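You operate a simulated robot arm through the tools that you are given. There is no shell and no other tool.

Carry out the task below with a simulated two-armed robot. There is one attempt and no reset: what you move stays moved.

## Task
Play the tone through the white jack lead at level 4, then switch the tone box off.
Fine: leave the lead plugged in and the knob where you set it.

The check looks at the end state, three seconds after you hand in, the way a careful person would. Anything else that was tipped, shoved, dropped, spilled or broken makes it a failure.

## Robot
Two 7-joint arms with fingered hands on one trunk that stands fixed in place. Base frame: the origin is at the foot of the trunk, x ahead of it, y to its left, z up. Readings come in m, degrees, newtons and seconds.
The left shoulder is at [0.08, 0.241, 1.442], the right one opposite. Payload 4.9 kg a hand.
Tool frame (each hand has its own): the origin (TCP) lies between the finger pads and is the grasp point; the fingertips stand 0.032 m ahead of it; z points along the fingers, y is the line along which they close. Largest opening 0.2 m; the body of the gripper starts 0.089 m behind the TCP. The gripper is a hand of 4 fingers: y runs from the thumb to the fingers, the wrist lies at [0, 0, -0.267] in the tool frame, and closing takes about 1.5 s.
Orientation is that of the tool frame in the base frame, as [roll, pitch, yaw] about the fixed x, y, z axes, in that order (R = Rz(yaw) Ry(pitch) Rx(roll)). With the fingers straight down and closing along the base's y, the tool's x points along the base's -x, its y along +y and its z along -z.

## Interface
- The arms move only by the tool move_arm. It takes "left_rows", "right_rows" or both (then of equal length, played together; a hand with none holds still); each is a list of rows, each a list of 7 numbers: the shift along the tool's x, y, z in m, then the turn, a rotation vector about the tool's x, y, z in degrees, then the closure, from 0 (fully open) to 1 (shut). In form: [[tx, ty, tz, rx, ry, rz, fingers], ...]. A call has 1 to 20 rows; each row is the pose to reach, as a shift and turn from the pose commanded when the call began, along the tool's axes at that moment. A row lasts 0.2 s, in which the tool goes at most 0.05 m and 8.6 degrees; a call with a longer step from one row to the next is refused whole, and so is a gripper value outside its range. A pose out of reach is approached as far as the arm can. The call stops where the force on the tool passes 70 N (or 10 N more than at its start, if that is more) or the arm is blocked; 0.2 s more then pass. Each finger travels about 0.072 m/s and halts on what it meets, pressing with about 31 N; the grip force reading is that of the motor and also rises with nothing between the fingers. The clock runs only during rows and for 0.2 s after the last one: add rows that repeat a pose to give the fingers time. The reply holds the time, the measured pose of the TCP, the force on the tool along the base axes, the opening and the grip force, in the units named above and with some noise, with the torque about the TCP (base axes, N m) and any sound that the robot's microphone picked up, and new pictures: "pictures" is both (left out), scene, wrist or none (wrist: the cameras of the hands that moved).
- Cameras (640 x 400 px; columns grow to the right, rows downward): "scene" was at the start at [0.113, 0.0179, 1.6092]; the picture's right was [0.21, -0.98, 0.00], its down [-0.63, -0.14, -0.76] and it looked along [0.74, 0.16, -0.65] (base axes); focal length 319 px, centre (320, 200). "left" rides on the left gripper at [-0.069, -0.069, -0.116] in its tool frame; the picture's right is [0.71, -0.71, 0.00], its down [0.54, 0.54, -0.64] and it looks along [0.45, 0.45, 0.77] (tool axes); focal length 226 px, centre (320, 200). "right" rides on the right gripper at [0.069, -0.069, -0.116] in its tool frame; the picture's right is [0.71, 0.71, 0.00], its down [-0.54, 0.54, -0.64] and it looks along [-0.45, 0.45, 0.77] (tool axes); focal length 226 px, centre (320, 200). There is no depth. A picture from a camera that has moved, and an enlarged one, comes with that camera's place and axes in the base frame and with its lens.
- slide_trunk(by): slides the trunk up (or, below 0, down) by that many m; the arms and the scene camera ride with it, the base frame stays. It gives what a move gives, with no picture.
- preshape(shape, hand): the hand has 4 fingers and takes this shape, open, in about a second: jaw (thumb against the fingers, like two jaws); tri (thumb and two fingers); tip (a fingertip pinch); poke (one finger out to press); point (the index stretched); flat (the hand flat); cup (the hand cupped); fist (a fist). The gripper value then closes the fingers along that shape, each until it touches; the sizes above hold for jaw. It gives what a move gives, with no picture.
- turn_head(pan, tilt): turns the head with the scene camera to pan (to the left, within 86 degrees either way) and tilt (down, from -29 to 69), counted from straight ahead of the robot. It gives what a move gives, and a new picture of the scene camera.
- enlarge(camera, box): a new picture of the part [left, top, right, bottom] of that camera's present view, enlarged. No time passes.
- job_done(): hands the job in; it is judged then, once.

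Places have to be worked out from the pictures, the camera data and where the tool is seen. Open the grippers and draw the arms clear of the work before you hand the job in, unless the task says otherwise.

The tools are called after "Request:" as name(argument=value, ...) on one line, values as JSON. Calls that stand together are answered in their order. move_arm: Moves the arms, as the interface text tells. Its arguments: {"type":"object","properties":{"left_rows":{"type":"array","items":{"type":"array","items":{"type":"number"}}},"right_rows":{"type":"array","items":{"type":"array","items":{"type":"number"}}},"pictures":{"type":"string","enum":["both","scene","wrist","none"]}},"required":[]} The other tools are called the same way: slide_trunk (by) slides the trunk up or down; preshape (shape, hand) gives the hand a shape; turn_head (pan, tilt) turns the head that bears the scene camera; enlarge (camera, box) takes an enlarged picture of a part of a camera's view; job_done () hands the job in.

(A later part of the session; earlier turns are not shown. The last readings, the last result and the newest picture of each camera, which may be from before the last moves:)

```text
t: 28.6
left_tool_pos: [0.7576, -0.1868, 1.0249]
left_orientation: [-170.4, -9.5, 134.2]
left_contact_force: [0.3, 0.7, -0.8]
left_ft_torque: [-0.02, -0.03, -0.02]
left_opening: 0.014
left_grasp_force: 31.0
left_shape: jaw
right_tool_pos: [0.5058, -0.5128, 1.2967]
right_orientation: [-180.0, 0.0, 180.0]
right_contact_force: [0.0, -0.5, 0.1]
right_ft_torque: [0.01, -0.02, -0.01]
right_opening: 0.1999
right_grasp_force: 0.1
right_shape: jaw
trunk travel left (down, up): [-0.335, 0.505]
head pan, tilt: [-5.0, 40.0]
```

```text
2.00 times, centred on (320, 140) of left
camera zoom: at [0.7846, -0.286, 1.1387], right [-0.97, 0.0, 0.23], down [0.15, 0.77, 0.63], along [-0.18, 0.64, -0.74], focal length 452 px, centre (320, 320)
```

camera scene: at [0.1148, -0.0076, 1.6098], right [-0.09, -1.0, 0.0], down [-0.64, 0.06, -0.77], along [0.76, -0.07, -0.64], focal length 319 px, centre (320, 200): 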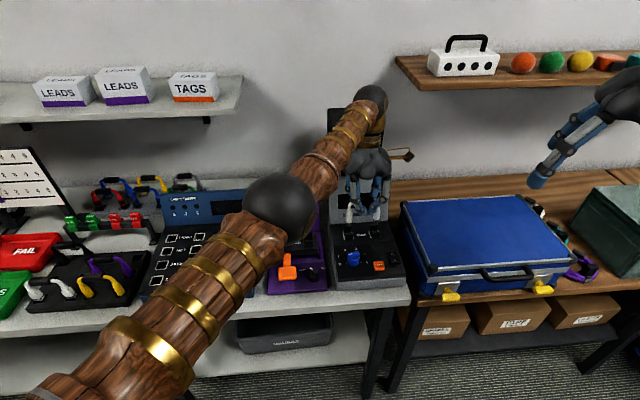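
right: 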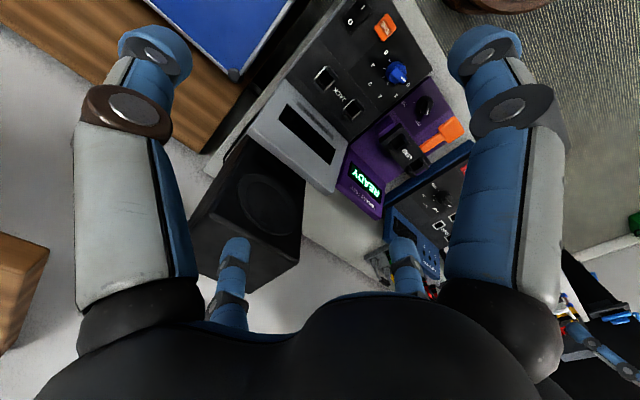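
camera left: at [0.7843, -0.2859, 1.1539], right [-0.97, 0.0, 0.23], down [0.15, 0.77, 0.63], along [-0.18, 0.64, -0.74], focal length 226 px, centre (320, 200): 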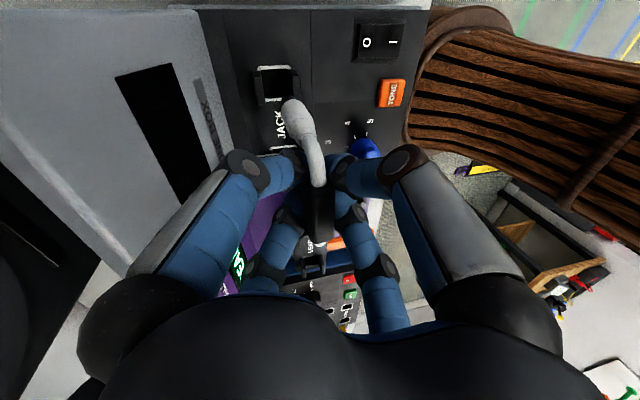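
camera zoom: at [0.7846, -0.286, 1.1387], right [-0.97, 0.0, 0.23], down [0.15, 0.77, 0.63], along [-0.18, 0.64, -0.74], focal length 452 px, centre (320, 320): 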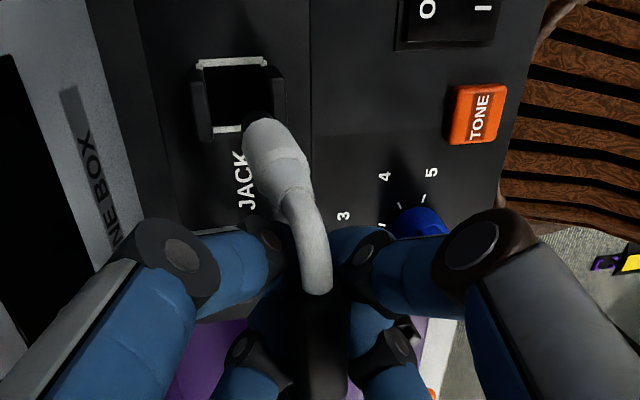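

The commanded pose had been clipped, so I overshot; from both views the plugs now need (+0.0057, -0.003). I correct it and recheck.

Request:
move_arm(left_rows=[[-0.006, 0.0018, -0.0013, 0, 0, 0, 1], [-0.006, 0.0018, -0.0013, 0, 0, 0, 1]], pictures="none")

Request:
enlarge(camera="scene", box=[325, 170, 405, 240])

Request:
enlarge(camera="left", box=[260, 40, 380, 240])

```text
t: 29.2
left_tool_pos: [0.7626, -0.1901, 1.0243]
left_orientation: [-170.4, -9.6, 134.2]
left_contact_force: [-0.2, 0.8, -0.7]
left_ft_torque: [-0.03, -0.02, 0.0]
left_opening: 0.014
left_grasp_force: 30.7
left_shape: jaw
right_tool_pos: [0.5057, -0.512, 1.2968]
right_orientation: [179.9, 0.0, 180.0]
right_contact_force: [-0.2, 0.7, 0.1]
right_ft_torque: [0.03, -0.01, -0.03]
right_opening: 0.1999
right_grasp_force: 0.1
right_shape: jaw
trunk travel left (down, up): [-0.335, 0.505]
head pan, tilt: [-5.0, 40.0]
```

```text
5.71 times, centred on (365, 205) of scene
camera zoom: at [0.1149, -0.0076, 1.5948], right [-0.09, -1.0, 0.0], down [-0.64, 0.06, -0.77], along [0.76, -0.07, -0.64], focal length 1824 px, centre (63, 171)
```

zoom: 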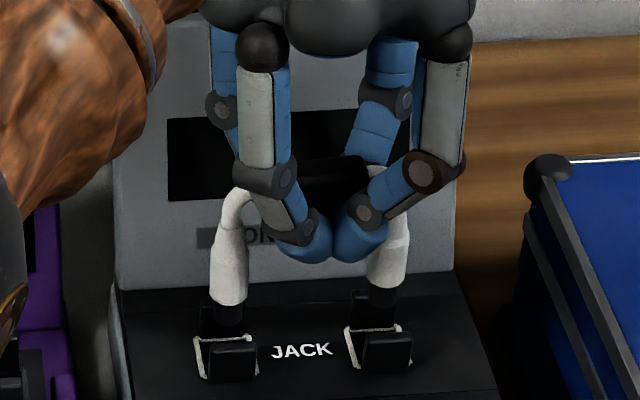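

```text
2.00 times, centred on (320, 140) of left
camera zoom: at [0.7898, -0.2888, 1.1393], right [-0.97, 0.0, 0.23], down [0.15, 0.77, 0.63], along [-0.18, 0.64, -0.74], focal length 452 px, centre (320, 320)
```

zoom: 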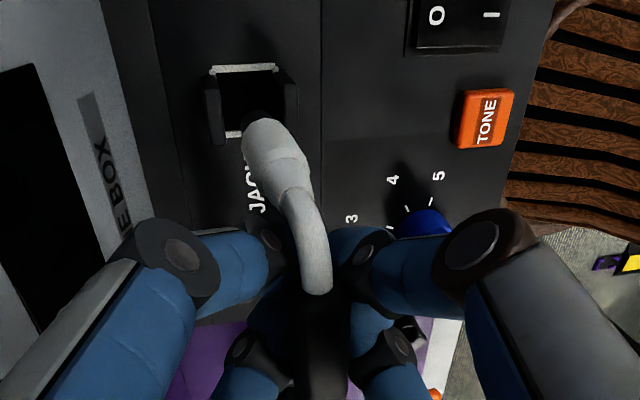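

Both plugs now project onto their socket centres in both views. I lower with the trunk in small steps.

Request:
slide_trunk(by=-0.015)

Request:
enlarge(camera="scene", box=[325, 160, 405, 230])

Request:
enlarge(camera="left", box=[260, 40, 380, 240])

```text
t: 29.8
left_tool_pos: [0.7637, -0.1902, 1.0108]
left_orientation: [-170.4, -9.5, 134.2]
left_contact_force: [-0.4, -1.1, -0.5]
left_ft_torque: [0.01, -0.03, -0.02]
left_opening: 0.0139
left_grasp_force: 31.1
left_shape: jaw
right_tool_pos: [0.5062, -0.5122, 1.2826]
right_orientation: [-180.0, 0.0, -180.0]
right_contact_force: [0.8, 0.0, -0.2]
right_ft_torque: [-0.01, -0.03, 0.0]
right_opening: 0.2
right_grasp_force: 0.0
right_shape: jaw
trunk travel left (down, up): [-0.32, 0.52]
head pan, tilt: [-5.0, 40.0]
```

```text
5.71 times, centred on (365, 195) of scene
camera zoom: at [0.115, -0.0076, 1.5798], right [-0.09, -1.0, 0.0], down [-0.64, 0.06, -0.77], along [0.76, -0.07, -0.64], focal length 1824 px, centre (63, 229)
```

zoom: 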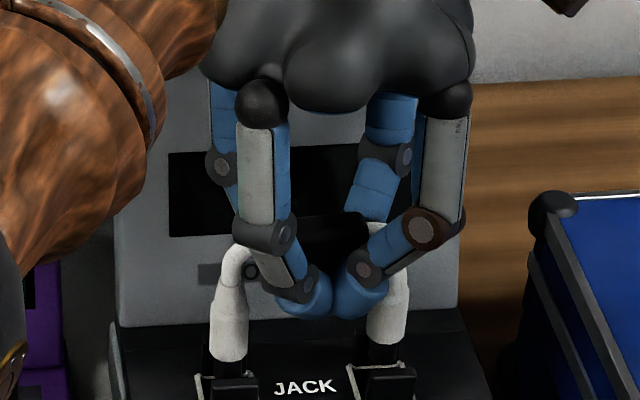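

```text
2.00 times, centred on (320, 140) of left
camera zoom: at [0.7901, -0.2886, 1.1246], right [-0.97, 0.0, 0.23], down [0.15, 0.77, 0.63], along [-0.18, 0.64, -0.74], focal length 452 px, centre (320, 320)
```

zoom: 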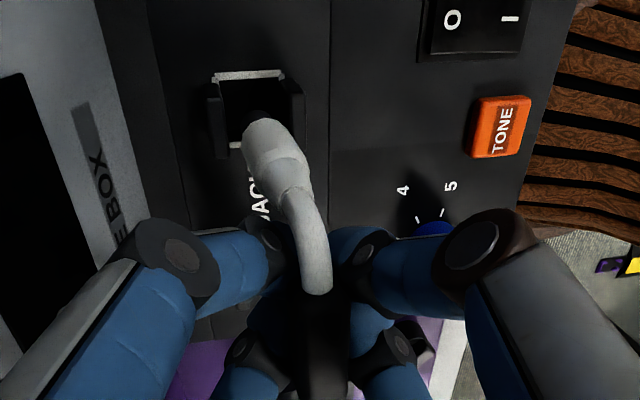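

Still free and well aligned, with no contact. I go down another 0.015 m.

Request:
slide_trunk(by=-0.015)

Request:
enlarge(camera="scene", box=[325, 160, 405, 230])

Request:
enlarge(camera="left", box=[260, 40, 380, 240])

```text
t: 30.4
left_tool_pos: [0.7626, -0.1899, 0.9957]
left_orientation: [-170.4, -9.5, 134.2]
left_contact_force: [-0.1, 1.0, -1.5]
left_ft_torque: [0.01, 0.02, 0.0]
left_opening: 0.0135
left_grasp_force: 30.7
left_shape: jaw
right_tool_pos: [0.5059, -0.5119, 1.267]
right_orientation: [-179.9, -0.1, 180.0]
right_contact_force: [0.2, 0.3, -0.2]
right_ft_torque: [-0.01, -0.02, 0.0]
right_opening: 0.1997
right_grasp_force: 0.1
right_shape: jaw
trunk travel left (down, up): [-0.305, 0.535]
head pan, tilt: [-5.0, 40.0]
```

```text
5.71 times, centred on (365, 195) of scene
camera zoom: at [0.1148, -0.0075, 1.5648], right [-0.09, -1.0, 0.0], down [-0.64, 0.06, -0.77], along [0.76, -0.07, -0.64], focal length 1824 px, centre (63, 229)
```

zoom: 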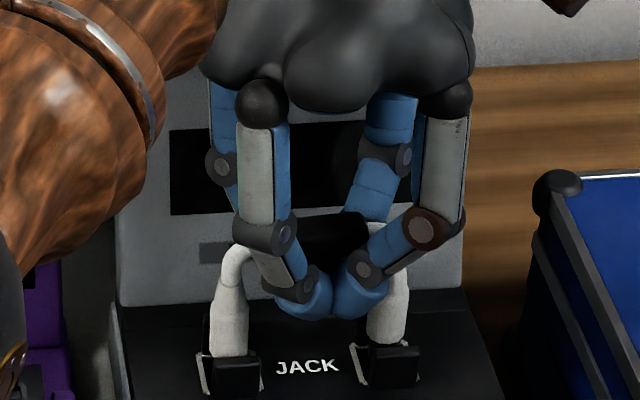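

```text
2.00 times, centred on (320, 140) of left
camera zoom: at [0.7899, -0.2886, 1.1097], right [-0.97, 0.0, 0.23], down [0.15, 0.77, 0.63], along [-0.18, 0.64, -0.74], focal length 452 px, centre (320, 320)
```

zoom: 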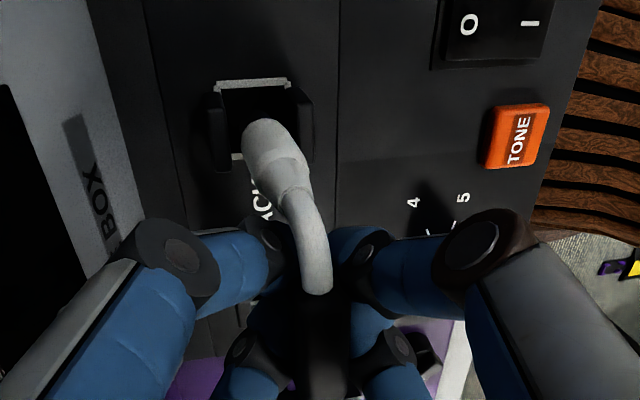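

The barrels are now between the guide posts and the stubs at the holes. I lower a further 0.012 m.

Request:
slide_trunk(by=-0.012)

Request:
enlarge(camera="scene", box=[325, 160, 405, 230])

Request:
enlarge(camera="left", box=[260, 40, 380, 240])

```text
t: 31.0
left_tool_pos: [0.7639, -0.1883, 0.9838]
left_orientation: [-170.5, -9.6, 134.2]
left_contact_force: [0.8, -1.1, -0.5]
left_ft_torque: [-0.02, -0.04, 0.0]
left_opening: 0.0137
left_grasp_force: 30.8
left_shape: jaw
right_tool_pos: [0.5067, -0.512, 1.2546]
right_orientation: [-180.0, -0.1, -180.0]
right_contact_force: [-0.6, 0.0, -0.9]
right_ft_torque: [0.01, 0.02, -0.02]
right_opening: 0.2
right_grasp_force: 0.1
right_shape: jaw
trunk travel left (down, up): [-0.293, 0.547]
head pan, tilt: [-5.0, 40.0]
```

```text
5.71 times, centred on (365, 195) of scene
camera zoom: at [0.1148, -0.0076, 1.5528], right [-0.09, -1.0, 0.0], down [-0.64, 0.06, -0.77], along [0.76, -0.07, -0.64], focal length 1824 px, centre (63, 229)
```

zoom: 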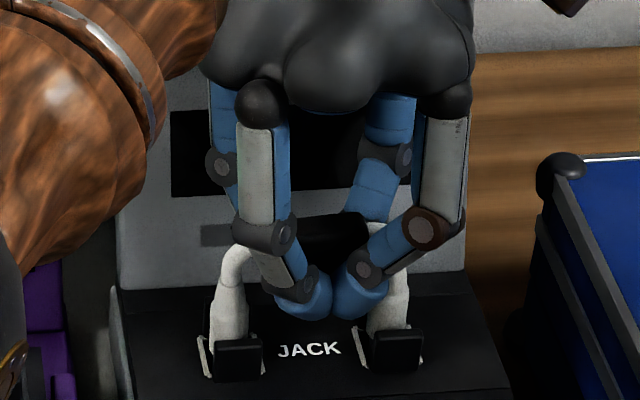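

```text
2.00 times, centred on (320, 140) of left
camera zoom: at [0.7899, -0.2886, 1.0976], right [-0.97, 0.0, 0.23], down [0.15, 0.77, 0.63], along [-0.18, 0.64, -0.74], focal length 452 px, centre (320, 320)
```

zoom: 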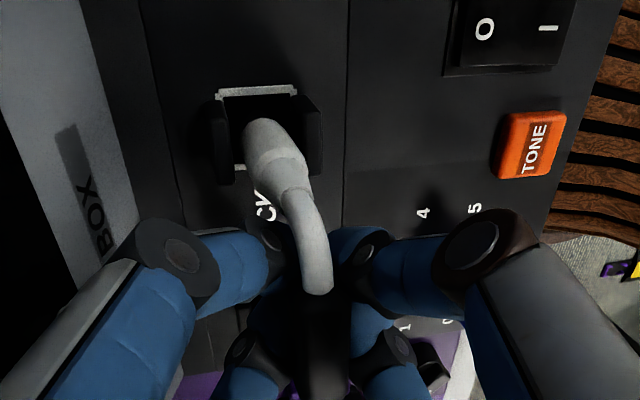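

Still no resistance and the stubs are entering. I lower another 0.008 m toward the seated depth.

Request:
slide_trunk(by=-0.008)

Request:
enlarge(camera="scene", box=[325, 160, 405, 230])

Request:
enlarge(camera="left", box=[260, 40, 380, 240])

```text
t: 31.6
left_tool_pos: [0.7631, -0.1896, 0.9771]
left_orientation: [-170.3, -9.4, 134.2]
left_contact_force: [0.9, 0.0, -0.2]
left_ft_torque: [0.03, -0.04, -0.02]
left_opening: 0.0139
left_grasp_force: 30.8
left_shape: jaw
right_tool_pos: [0.5068, -0.5123, 1.2477]
right_orientation: [-179.9, 0.0, -179.9]
right_contact_force: [0.3, 0.5, 0.6]
right_ft_torque: [0.02, -0.01, 0.01]
right_opening: 0.1999
right_grasp_force: 0.0
right_shape: jaw
trunk travel left (down, up): [-0.285, 0.555]
head pan, tilt: [-5.0, 40.0]
```

```text
5.71 times, centred on (365, 195) of scene
camera zoom: at [0.1148, -0.0077, 1.5448], right [-0.09, -1.0, 0.0], down [-0.64, 0.06, -0.77], along [0.76, -0.07, -0.64], focal length 1824 px, centre (63, 229)
```

zoom: 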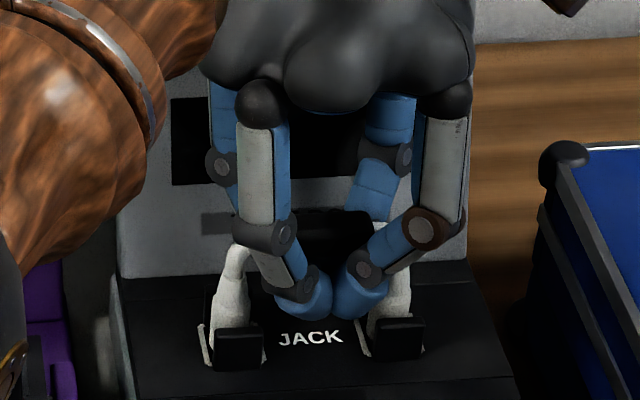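

```text
2.00 times, centred on (320, 140) of left
camera zoom: at [0.7899, -0.2887, 1.0896], right [-0.97, 0.0, 0.23], down [0.15, 0.77, 0.63], along [-0.18, 0.64, -0.74], focal length 452 px, centre (320, 320)
```

zoom: 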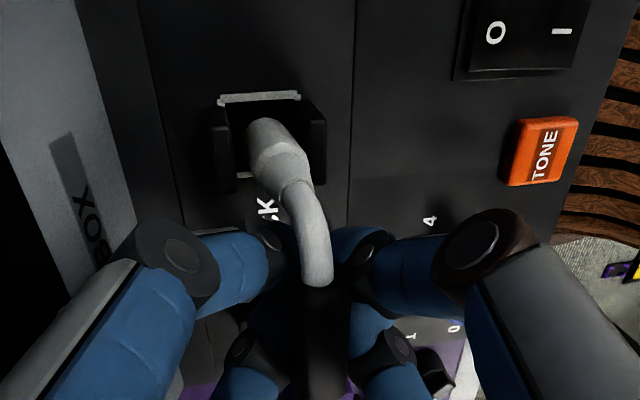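

The handle shifted a little in the grip, hinting the plugs are nearly bottomed. I lower 5 mm more to see whether it moves further relative to the hand.

Request:
slide_trunk(by=-0.005)

Request:
enlarge(camera="scene", box=[325, 160, 405, 230])

Request:
enlarge(camera="left", box=[260, 40, 380, 240])

```text
t: 32.1
left_tool_pos: [0.7631, -0.19, 0.97]
left_orientation: [-170.3, -9.5, 134.2]
left_contact_force: [-1.4, 0.4, -0.5]
left_ft_torque: [0.02, -0.01, -0.03]
left_opening: 0.0143
left_grasp_force: 30.5
left_shape: jaw
right_tool_pos: [0.5061, -0.513, 1.2427]
right_orientation: [180.0, 0.0, 179.9]
right_contact_force: [0.3, 0.3, -0.1]
right_ft_torque: [0.03, -0.03, -0.02]
right_opening: 0.1998
right_grasp_force: 0.1
right_shape: jaw
trunk travel left (down, up): [-0.28, 0.56]
head pan, tilt: [-5.0, 40.0]
```

```text
5.71 times, centred on (365, 195) of scene
camera zoom: at [0.115, -0.0078, 1.5397], right [-0.09, -1.0, 0.0], down [-0.64, 0.06, -0.77], along [0.76, -0.07, -0.64], focal length 1824 px, centre (63, 229)
```

zoom: 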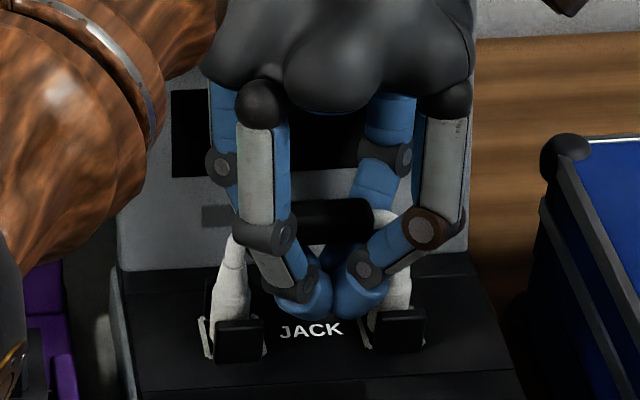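

```text
2.00 times, centred on (320, 140) of left
camera zoom: at [0.79, -0.2888, 1.0844], right [-0.97, 0.0, 0.23], down [0.15, 0.77, 0.63], along [-0.18, 0.64, -0.74], focal length 452 px, centre (320, 320)
```

zoom: 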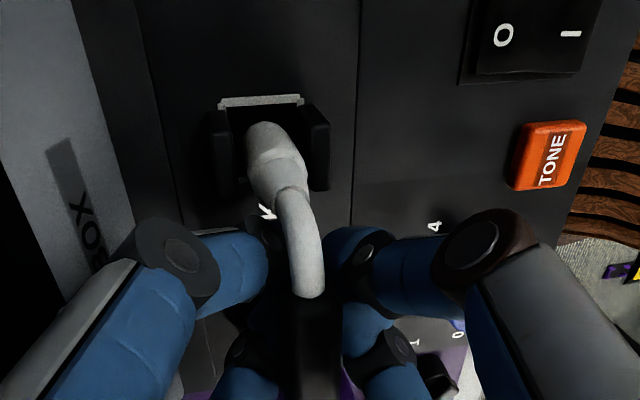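

The bar has now slid up in the grip while both barrels stand between the posts, so the plugs look bottomed. I open the fingers partway to release and check whether the lead stands in place.

Request:
move_arm(left_rows=[[0, 0, 0, 0, 0, 0, 0.93], [0, 0, 0, 0, 0, 0, 0.86], [0, 0, 0, 0, 0, 0, 0.79], [0, 0, 0, 0, 0, 0, 0.72], [0, 0, 0, 0, 0, 0, 0.72]], pictures="both")

Request:
enlarge(camera="scene", box=[325, 160, 405, 230])

Request:
enlarge(camera="left", box=[260, 40, 380, 240])

```text
t: 33.3
left_tool_pos: [0.7623, -0.1897, 0.9723]
left_orientation: [-170.4, -9.4, 134.2]
left_contact_force: [-1.3, 0.5, 4.8]
left_ft_torque: [-0.03, -0.09, 0.0]
left_opening: 0.0547
left_grasp_force: 0.1
left_shape: jaw
right_tool_pos: [0.505, -0.5113, 1.242]
right_orientation: [180.0, 0.0, 180.0]
right_contact_force: [0.0, 0.3, 0.6]
right_ft_torque: [-0.02, 0.02, -0.02]
right_opening: 0.2001
right_grasp_force: 0.1
right_shape: jaw
trunk travel left (down, up): [-0.28, 0.56]
head pan, tilt: [-5.0, 40.0]
camera scene: at [0.1139, -0.0073, 1.5399], right [-0.09, -1.0, 0.0], down [-0.64, 0.06, -0.77], along [0.76, -0.07, -0.64], focal length 319 px, centre (320, 200)
camera left: at [0.7893, -0.2885, 1.0856], right [-0.97, 0.0, 0.23], down [0.15, 0.77, 0.63], along [-0.18, 0.64, -0.75], focal length 226 px, centre (320, 200)
```

scene: 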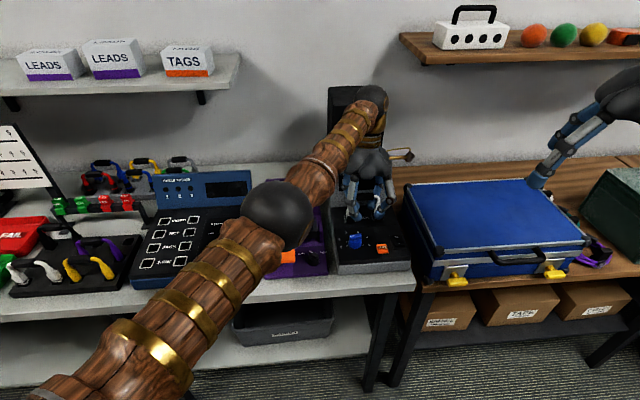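
left: 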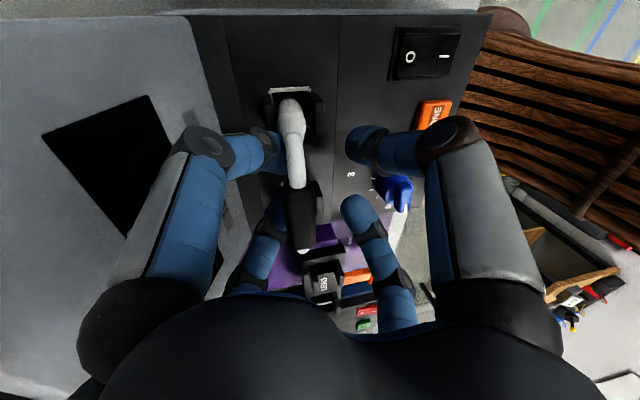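

```text
5.71 times, centred on (365, 195) of scene
camera zoom: at [0.1139, -0.0073, 1.5399], right [-0.09, -1.0, 0.0], down [-0.64, 0.06, -0.77], along [0.76, -0.07, -0.64], focal length 1824 px, centre (63, 229)
```

zoom: 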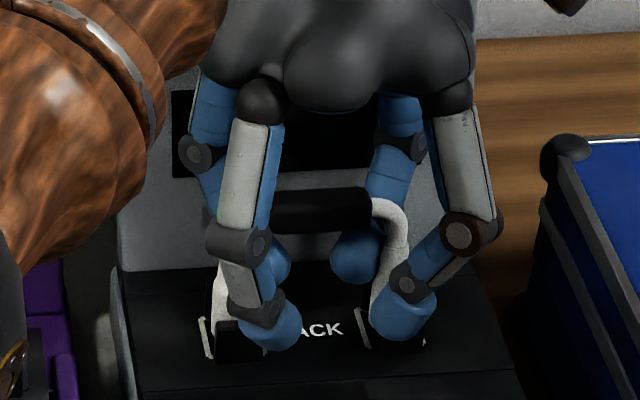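

```text
2.00 times, centred on (320, 140) of left
camera zoom: at [0.7893, -0.2885, 1.0856], right [-0.97, 0.0, 0.23], down [0.15, 0.77, 0.63], along [-0.18, 0.64, -0.75], focal length 452 px, centre (320, 320)
```

zoom: 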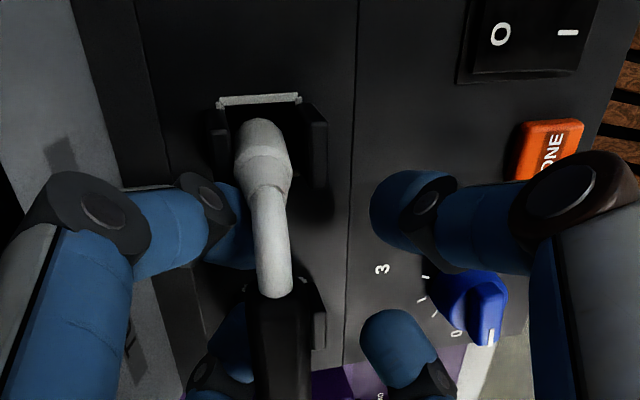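

The lead stands on its own, with its handle now near (0.775, -0.19, 0.97). I open the fingers a bit more and raise the hand straight up with the trunk.

Request:
move_arm(left_rows=[[0, 0, 0, 0, 0, 0, 0.66], [0, 0, 0, 0, 0, 0, 0.6], [0, 0, 0, 0, 0, 0, 0.58]], pictures="wrist")

Request:
enlarge(camera="scene", box=[325, 160, 405, 230])

```text
t: 34.1
left_tool_pos: [0.7622, -0.191, 0.9743]
left_orientation: [-170.4, -9.4, 134.2]
left_contact_force: [0.2, -0.8, 10.7]
left_ft_torque: [0.01, -0.26, -0.01]
left_opening: 0.0819
left_grasp_force: 0.0
left_shape: jaw
right_tool_pos: [0.5045, -0.5117, 1.2426]
right_orientation: [-180.0, 0.0, -180.0]
right_contact_force: [0.7, -0.4, -0.3]
right_ft_torque: [0.0, 0.0, -0.02]
right_opening: 0.1998
right_grasp_force: 0.1
right_shape: jaw
trunk travel left (down, up): [-0.28, 0.56]
head pan, tilt: [-5.0, 40.0]
camera left: at [0.7891, -0.2887, 1.0862], right [-0.97, 0.0, 0.23], down [0.15, 0.77, 0.63], along [-0.18, 0.64, -0.75], focal length 226 px, centre (320, 200)
```

left: 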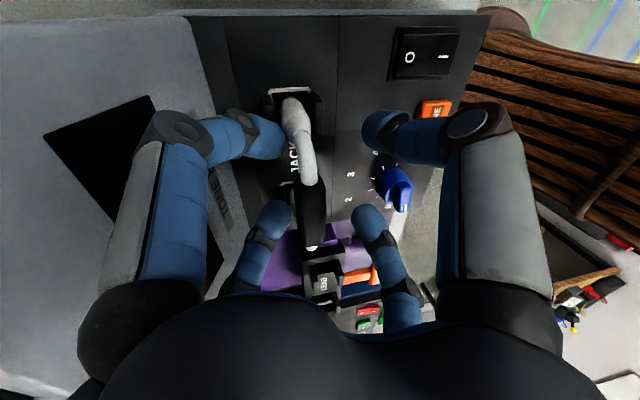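

```text
5.71 times, centred on (365, 195) of scene
camera zoom: at [0.1134, -0.0075, 1.54], right [-0.09, -1.0, 0.0], down [-0.64, 0.06, -0.77], along [0.76, -0.07, -0.64], focal length 1824 px, centre (63, 229)
```

zoom: 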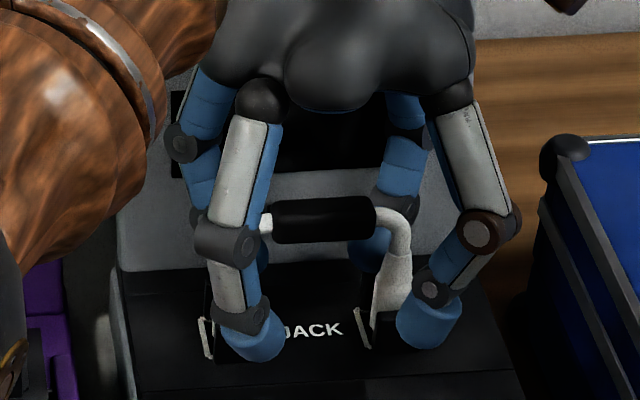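

The rear fingertips are touching the panel (10.7 N upward), so I raise the hand right away with the trunk.

Request:
slide_trunk(by=0.02)

Request:
enlarge(camera="scene", box=[325, 160, 405, 230])

Request:
enlarge(camera="left", box=[220, 40, 420, 240])

```text
t: 34.8
left_tool_pos: [0.7614, -0.1903, 0.991]
left_orientation: [-170.3, -9.4, 134.1]
left_contact_force: [0.3, -0.6, 0.1]
left_ft_torque: [0.0, -0.02, -0.02]
left_opening: 0.0835
left_grasp_force: 0.0
left_shape: jaw
right_tool_pos: [0.5064, -0.5118, 1.2634]
right_orientation: [180.0, 0.0, -180.0]
right_contact_force: [-0.3, -0.8, -0.2]
right_ft_torque: [0.0, -0.01, -0.02]
right_opening: 0.1998
right_grasp_force: 0.0
right_shape: jaw
trunk travel left (down, up): [-0.3, 0.54]
head pan, tilt: [-5.0, 40.0]
```

```text
5.71 times, centred on (365, 195) of scene
camera zoom: at [0.1142, -0.0075, 1.5598], right [-0.09, -1.0, 0.0], down [-0.64, 0.06, -0.77], along [0.76, -0.07, -0.64], focal length 1824 px, centre (63, 229)
```

zoom: 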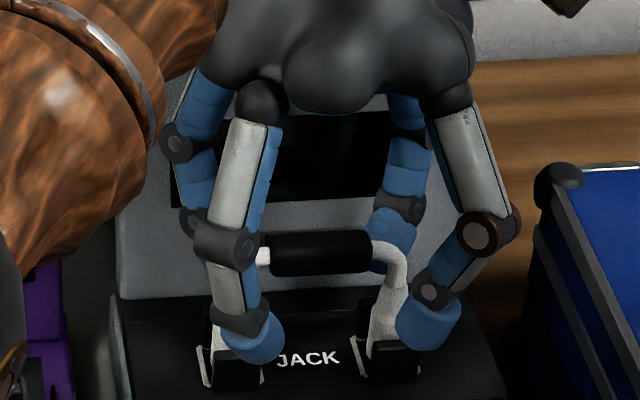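

```text
2.00 times, centred on (320, 140) of left
camera zoom: at [0.7894, -0.2885, 1.1044], right [-0.97, 0.0, 0.23], down [0.15, 0.77, 0.63], along [-0.18, 0.64, -0.74], focal length 452 px, centre (320, 320)
```

zoom: 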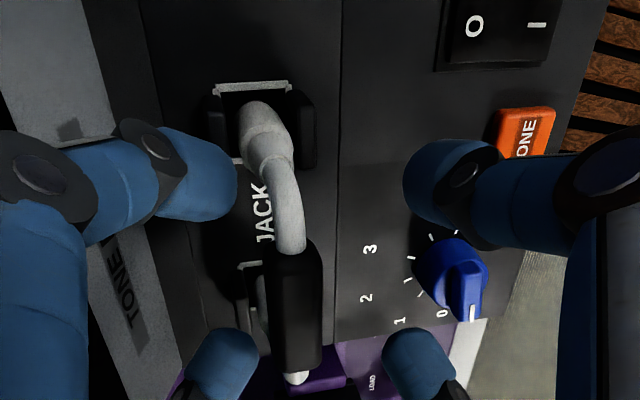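

The lead stays put and upright (handle ≈ (0.770, -0.19, 0.978)). I raise clear above it.

Request:
slide_trunk(by=0.09)

Request:
move_arm(left_rows=[[0.02, 0.02, -0.02, 0, 0, 0, 0.58], [0.04, 0.04, -0.04, 0, 0, 0, 0.58], [0.065, 0.065, -0.04, -2, -2, 0, 0.58], [0.09, 0.09, -0.04, -4, -4, 0, 0.58], [0.12, 0.12, -0.04, -6, -6, 0, 0.58], [0.15, 0.15, -0.04, -8, -8, 0, 0.5], [0.18, 0.18, -0.04, -9, -9, 0, 0.4], [0.21, 0.21, -0.04, -9, -9, 0, 0.3]], pictures="scene")

Request:
enlarge(camera="scene", box=[320, 180, 420, 290])

```text
t: 36.1
left_tool_pos: [0.7626, -0.1918, 1.0789]
left_orientation: [-170.5, -9.3, 134.1]
left_contact_force: [0.6, 0.5, 0.1]
left_ft_torque: [0.02, 0.02, 0.0]
left_opening: 0.0836
left_grasp_force: 0.0
left_shape: jaw
right_tool_pos: [0.5057, -0.511, 1.3517]
right_orientation: [180.0, 0.1, -180.0]
right_contact_force: [0.7, 0.5, -0.1]
right_ft_torque: [-0.02, 0.02, 0.01]
right_opening: 0.1997
right_grasp_force: 0.0
right_shape: jaw
trunk travel left (down, up): [-0.39, 0.45]
head pan, tilt: [-5.0, 40.0]
```

```text
t: 37.9
left_tool_pos: [0.7729, 0.1046, 1.1215]
left_orientation: [-179.5, -0.5, 134.9]
left_contact_force: [1.1, -0.1, 0.0]
left_ft_torque: [-0.04, 0.0, 0.0]
left_opening: 0.1394
left_grasp_force: 0.1
left_shape: jaw
right_tool_pos: [0.5053, -0.5096, 1.3533]
right_orientation: [-179.9, 0.1, -179.9]
right_contact_force: [0.3, 0.6, 0.0]
right_ft_torque: [-0.06, 0.01, -0.01]
right_opening: 0.1999
right_grasp_force: 0.0
right_shape: jaw
trunk travel left (down, up): [-0.39, 0.45]
head pan, tilt: [-5.0, 40.0]
camera scene: at [0.1147, -0.0051, 1.6498], right [-0.09, -1.0, 0.0], down [-0.64, 0.06, -0.77], along [0.76, -0.07, -0.64], focal length 319 px, centre (320, 200)
```

scene: 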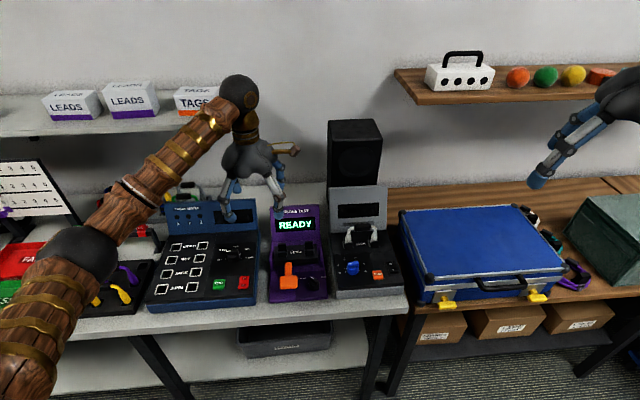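

```text
3.64 times, centred on (370, 235) of scene
camera zoom: at [0.1147, -0.0051, 1.6498], right [-0.09, -1.0, 0.0], down [-0.64, 0.06, -0.77], along [0.76, -0.07, -0.64], focal length 1161 px, centre (138, 73)
```

zoom: 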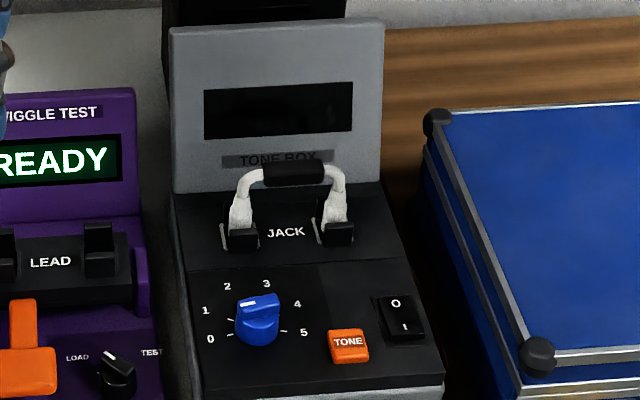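

The lead is plugged into both JACK sockets and standing level. Now I park the left arm and shape the right hand to "poke", then look at its finger.

Request:
move_arm(left_rows=[[0.03, 0.0, -0.02, 0, 0, 0, 0.3], [0.06, 0.0, -0.04, 0, 0, 0, 0.3], [0.09, 0, -0.06, 0, 0, 0, 0.3], [0.12, 0, -0.08, 0, 0, 0, 0.3], [0.15, 0, -0.1, 0, 0, 0, 0.3], [0.18, 0, -0.12, 0, 0, 0, 0.3], [0.21, 0, -0.12, 0, 0, 0, 0.3], [0.25, 0, -0.12, 0, 0, 0, 0.3], [0.29, 0, -0.12, 0, 0, 0, 0.3], [0.32, 0, -0.12, 0, 0, 0, 0.3]], pictures="none")

Request:
preshape(hand="right", shape="poke")

Request:
turn_head(pan=-20, tilt=40)

Request:
enlarge(camera="right", box=[0, 0, 640, 400])

```text
t: 40.1
left_tool_pos: [0.5475, 0.3338, 1.2435]
left_orientation: [-179.5, -0.4, 134.9]
left_contact_force: [0.9, 0.6, 0.2]
left_ft_torque: [0.0, -0.03, -0.01]
left_opening: 0.1395
left_grasp_force: 0.0
left_shape: jaw
right_tool_pos: [0.5043, -0.511, 1.3533]
right_orientation: [180.0, 0.0, -180.0]
right_contact_force: [-0.6, -0.3, -0.7]
right_ft_torque: [0.0, -0.03, 0.01]
right_opening: 0.2002
right_grasp_force: 0.0
right_shape: jaw
trunk travel left (down, up): [-0.39, 0.45]
head pan, tilt: [-5.0, 40.0]
```

```text
t: 41.0
left_tool_pos: [0.5502, 0.3324, 1.2446]
left_orientation: [-179.6, -0.5, 135.1]
left_contact_force: [0.0, 0.2, 0.4]
left_ft_torque: [0.02, -0.01, -0.03]
left_opening: 0.1392
left_grasp_force: 0.0
left_shape: jaw
right_tool_pos: [0.5066, -0.5129, 1.3517]
right_orientation: [179.9, 0.0, -179.9]
right_contact_force: [-0.1, 0.6, -0.4]
right_ft_torque: [-0.01, 0.0, 0.0]
right_opening: 0.0001
right_grasp_force: 0.0
right_shape: poke
trunk travel left (down, up): [-0.39, 0.45]
head pan, tilt: [-5.0, 40.0]
```

```text
t: 41.7
left_tool_pos: [0.5494, 0.3327, 1.2448]
left_orientation: [-179.5, -0.6, 135.1]
left_contact_force: [-0.2, -0.3, 0.2]
left_ft_torque: [0.0, 0.02, -0.02]
left_opening: 0.1392
left_grasp_force: 0.1
left_shape: jaw
right_tool_pos: [0.5058, -0.5103, 1.3517]
right_orientation: [179.9, 0.0, -180.0]
right_contact_force: [-0.1, 0.2, 1.2]
right_ft_torque: [0.03, -0.01, -0.02]
right_opening: 0.0001
right_grasp_force: 0.0
right_shape: poke
trunk travel left (down, up): [-0.39, 0.45]
head pan, tilt: [-20.0, 40.0]
camera scene: at [0.1097, -0.0289, 1.6498], right [-0.34, -0.94, 0.0], down [-0.6, 0.22, -0.77], along [0.72, -0.26, -0.64], focal length 319 px, centre (320, 200)
```

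scene: 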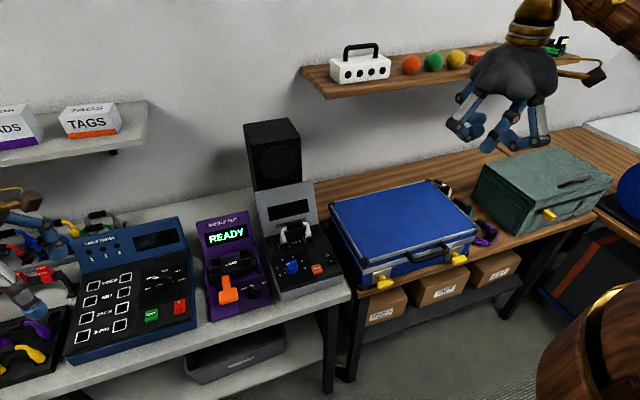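

```text
1.00 times, centred on (320, 200) of right (not enlarged: the box is as wide or as high as the picture)
camera zoom: at [0.4375, -0.5785, 1.4694], right [-0.71, 0.71, 0.0], down [0.54, 0.54, 0.64], along [0.45, 0.45, -0.77], focal length 226 px, centre (320, 200)
```

zoom: 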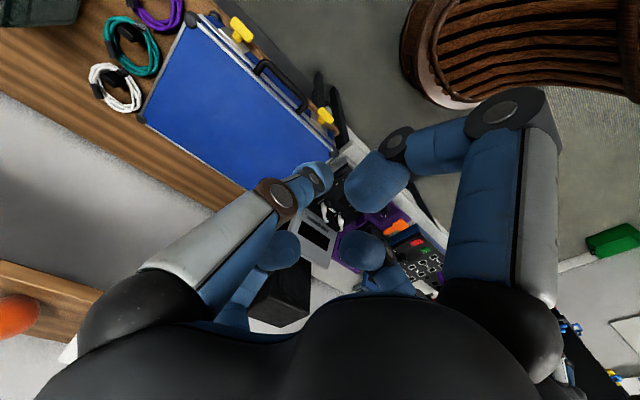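

Request:
enlarge(camera="scene", box=[430, 30, 620, 170])

Request:
enlarge(camera="right", box=[210, 80, 470, 310])

```text
2.86 times, centred on (525, 100) of scene
camera zoom: at [0.1097, -0.0289, 1.6498], right [-0.34, -0.94, 0.0], down [-0.6, 0.22, -0.77], along [0.72, -0.26, -0.64], focal length 912 px, centre (-266, 486)
```

zoom: 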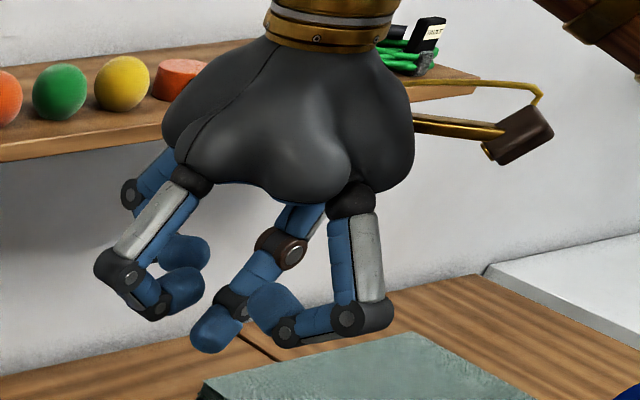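

```text
1.74 times, centred on (340, 195) of right
camera zoom: at [0.4375, -0.5785, 1.4694], right [-0.71, 0.71, 0.0], down [0.54, 0.54, 0.64], along [0.45, 0.45, -0.77], focal length 393 px, centre (285, 209)
```

zoom: 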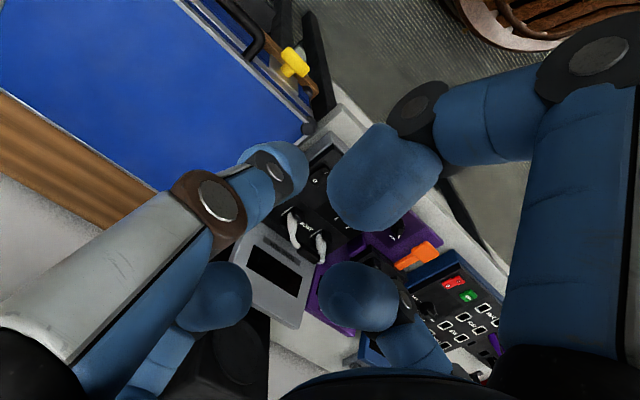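

The poking fingertip (brown-knuckled thumb) lies on the tool axis about 0.032 ahead of the TCP. The rocker's "I" end is at about (0.658, -0.262), "O" end (0.683, -0.262), TONE (0.648, -0.215). I move the right hand above "I".

Request:
move_arm(right_rows=[[-0.022, 0.036, 0.015, 0, 0, 0, 1], [-0.044, 0.071, 0.03, 0, 0, 0, 1], [-0.066, 0.107, 0.045, 0, 0, 0, 1], [-0.088, 0.142, 0.06, 0, 0, 0, 1], [-0.11, 0.178, 0.075, 0, 0, 0, 1], [-0.131, 0.213, 0.09, 0, 0, 0, 1], [-0.1525, 0.249, 0.105, 0, 0, 0, 1], [-0.1525, 0.249, 0.15, 0, 0, 0, 1], [-0.1525, 0.249, 0.195, 0, 0, 0, 1], [-0.1525, 0.249, 0.24, 0, 0, 0, 1], [-0.1525, 0.249, 0.285, 0, 0, 0, 1], [-0.1525, 0.249, 0.33, 0, 0, 0, 1], [-0.1525, 0.249, 0.33, 0, 0, 0, 1]], pictures="both")

Request:
enlarge(camera="right", box=[210, 60, 430, 260])

Request:
enlarge(camera="scene", box=[240, 170, 360, 310])

```text
t: 44.5
left_tool_pos: [0.549, 0.3336, 1.2453]
left_orientation: [-179.4, -0.4, 135.0]
left_contact_force: [0.1, -0.2, -0.5]
left_ft_torque: [-0.01, 0.0, -0.01]
left_opening: 0.1394
left_grasp_force: 0.1
left_shape: jaw
right_tool_pos: [0.6576, -0.2658, 1.0198]
right_orientation: [179.9, 0.1, -179.9]
right_contact_force: [-0.3, 0.2, 0.2]
right_ft_torque: [0.01, 0.03, 0.01]
right_opening: 0.0002
right_grasp_force: 0.1
right_shape: poke
trunk travel left (down, up): [-0.39, 0.45]
head pan, tilt: [-20.0, 40.0]
camera scene: at [0.1098, -0.0283, 1.6498], right [-0.34, -0.94, 0.0], down [-0.6, 0.22, -0.77], along [0.72, -0.26, -0.64], focal length 319 px, centre (320, 200)
camera right: at [0.5893, -0.3319, 1.1379], right [-0.71, 0.71, 0.0], down [0.54, 0.54, 0.64], along [0.46, 0.45, -0.77], focal length 226 px, centre (320, 200)
```

scene: 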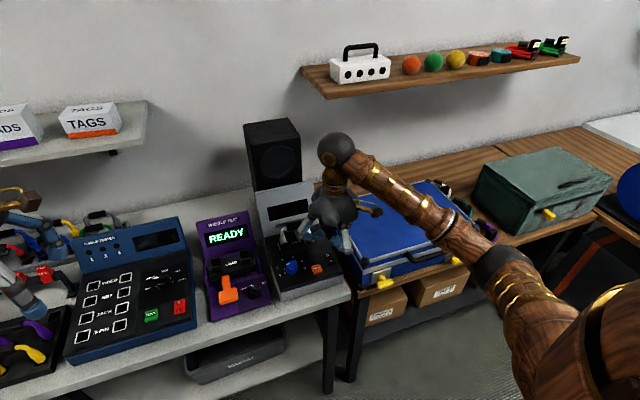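
right: 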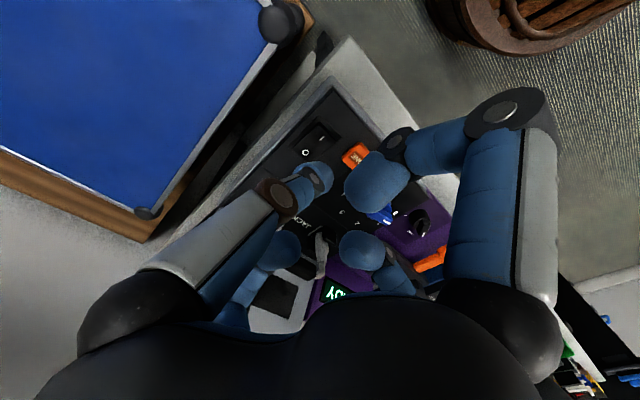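

```text
2.00 times, centred on (320, 160) of right
camera zoom: at [0.5893, -0.3319, 1.1379], right [-0.71, 0.71, 0.0], down [0.54, 0.54, 0.64], along [0.46, 0.45, -0.77], focal length 452 px, centre (320, 280)
```

zoom: 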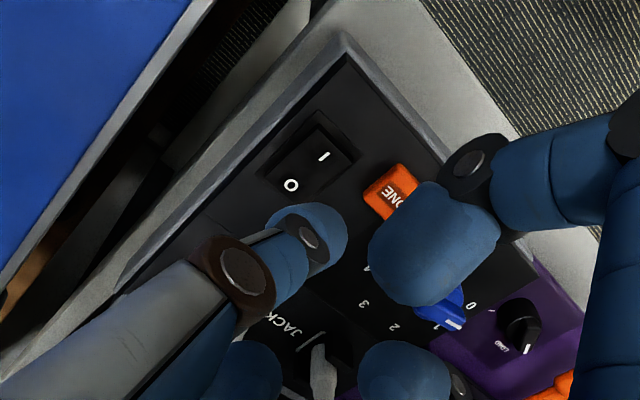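

```text
2.86 times, centred on (300, 240) of scene
camera zoom: at [0.1098, -0.0283, 1.6498], right [-0.34, -0.94, 0.0], down [-0.6, 0.22, -0.77], along [0.72, -0.26, -0.64], focal length 912 px, centre (377, 86)
```

zoom: 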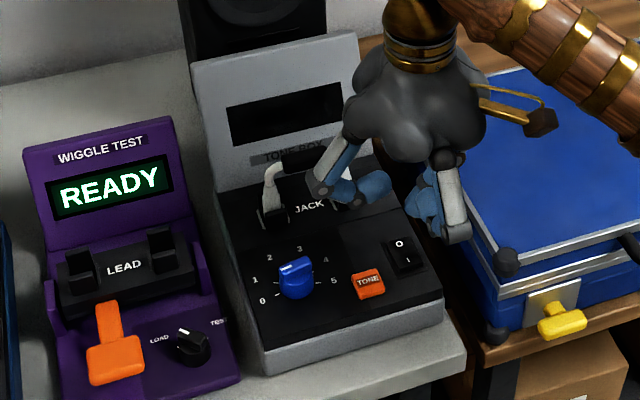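

From this view "I" is at (0.6585, -0.2605). I align slightly and descend toward the switch in small steps, watching force.

Request:
move_arm(right_rows=[[0.0026, 0.003, 0.02, 0, 0, 0, 1], [0.0026, 0.003, 0.04, 0, 0, 0, 1], [0.0026, 0.003, 0.05, 0, 0, 0, 1], [0.0026, 0.003, 0.05, 0, 0, 0, 1]], pictures="both")

Request:
enlarge(camera="right", box=[210, 60, 430, 260])

Request:
enlarge(camera="scene", box=[250, 190, 350, 300])

```text
t: 45.5
left_tool_pos: [0.5489, 0.3335, 1.2441]
left_orientation: [-179.4, -0.5, 135.0]
left_contact_force: [0.4, 0.8, 0.6]
left_ft_torque: [0.01, -0.02, 0.01]
left_opening: 0.1394
left_grasp_force: 0.1
left_shape: jaw
right_tool_pos: [0.655, -0.2609, 0.9724]
right_orientation: [179.9, 0.1, 179.9]
right_contact_force: [0.4, 0.2, -0.1]
right_ft_torque: [-0.03, 0.0, -0.01]
right_opening: 0.0
right_grasp_force: 0.0
right_shape: poke
trunk travel left (down, up): [-0.39, 0.45]
head pan, tilt: [-20.0, 40.0]
camera scene: at [0.1099, -0.0288, 1.6498], right [-0.34, -0.94, 0.0], down [-0.6, 0.22, -0.77], along [0.72, -0.26, -0.64], focal length 319 px, centre (320, 200)
camera right: at [0.5882, -0.3275, 1.0888], right [-0.71, 0.71, 0.0], down [0.54, 0.54, 0.64], along [0.45, 0.45, -0.77], focal length 226 px, centre (320, 200)
```

scene: 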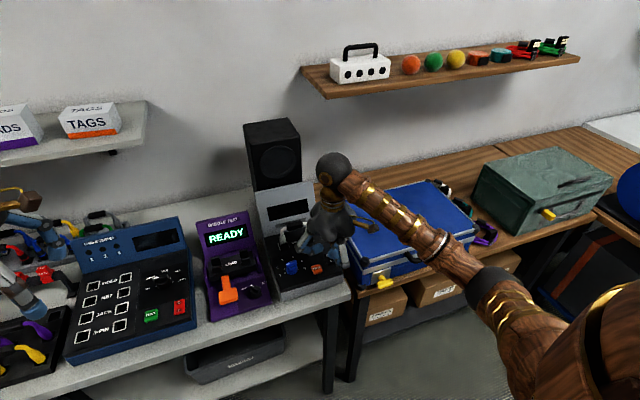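
right: 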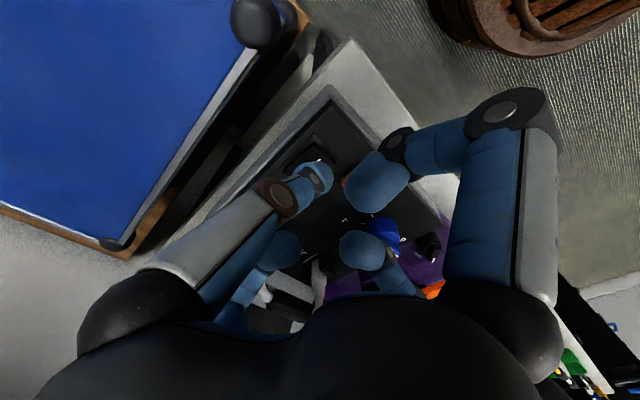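

```text
2.00 times, centred on (320, 160) of right
camera zoom: at [0.5882, -0.3275, 1.0888], right [-0.71, 0.71, 0.0], down [0.54, 0.54, 0.64], along [0.45, 0.45, -0.77], focal length 452 px, centre (320, 280)
```

zoom: 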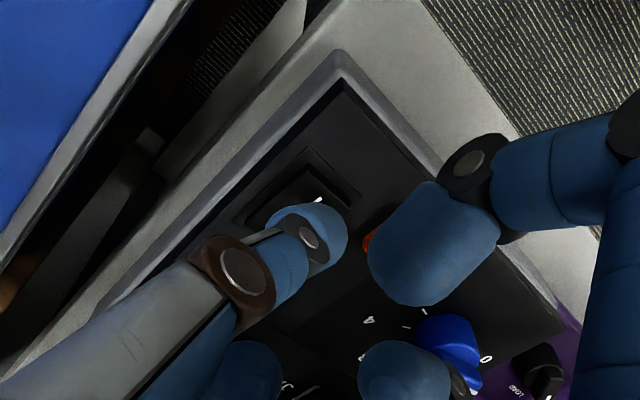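

```text
3.64 times, centred on (300, 245) of scene
camera zoom: at [0.1099, -0.0288, 1.6498], right [-0.34, -0.94, 0.0], down [-0.6, 0.22, -0.77], along [0.72, -0.26, -0.64], focal length 1161 px, centre (393, 36)
```

zoom: 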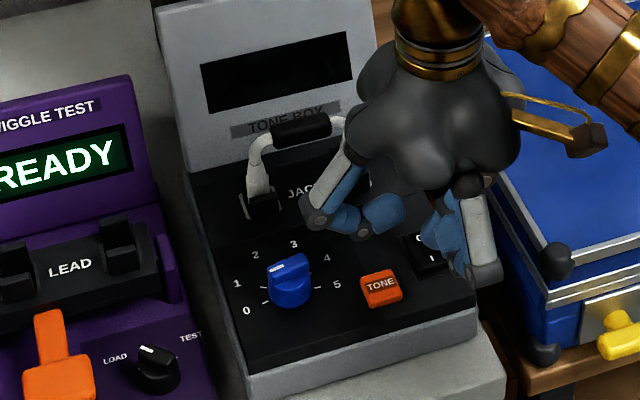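

The fingertip is aligned over the "I" end. I press down in fine steps.

Request:
move_arm(right_rows=[[0, 0, 0.006, 0, 0, 0, 1], [0, 0, 0.012, 0, 0, 0, 1], [0, 0, 0.016, 0, 0, 0, 1], [0, 0, 0.02, 0, 0, 0, 1], [0, 0, 0.023, 0, 0, 0, 1]], pictures="none")

Request:
enlarge(camera="scene", box=[250, 190, 350, 300])

```text
t: 46.7
left_tool_pos: [0.5472, 0.3332, 1.2452]
left_orientation: [-179.5, -0.6, 135.0]
left_contact_force: [0.9, -0.2, 0.3]
left_ft_torque: [-0.02, -0.03, 0.0]
left_opening: 0.1396
left_grasp_force: 0.0
left_shape: jaw
right_tool_pos: [0.6562, -0.2607, 0.9506]
right_orientation: [-180.0, 0.1, -179.9]
right_contact_force: [1.3, -1.7, 8.3]
right_ft_torque: [-0.05, -0.06, -0.03]
right_opening: 0.0
right_grasp_force: 0.0
right_shape: poke
trunk travel left (down, up): [-0.39, 0.45]
head pan, tilt: [-20.0, 40.0]
```

```text
3.64 times, centred on (300, 245) of scene
camera zoom: at [0.1085, -0.0286, 1.6501], right [-0.34, -0.94, 0.0], down [-0.6, 0.22, -0.77], along [0.72, -0.26, -0.64], focal length 1161 px, centre (393, 36)
```

zoom: 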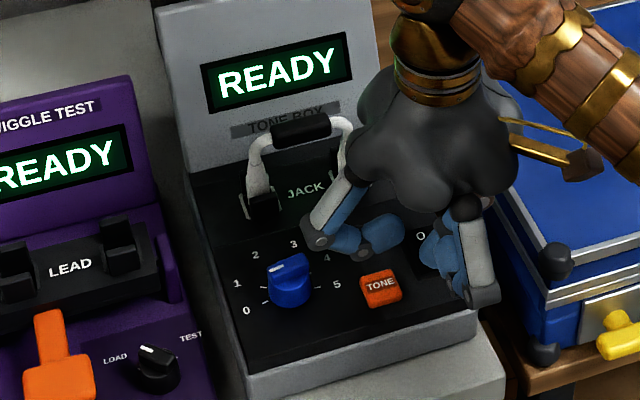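

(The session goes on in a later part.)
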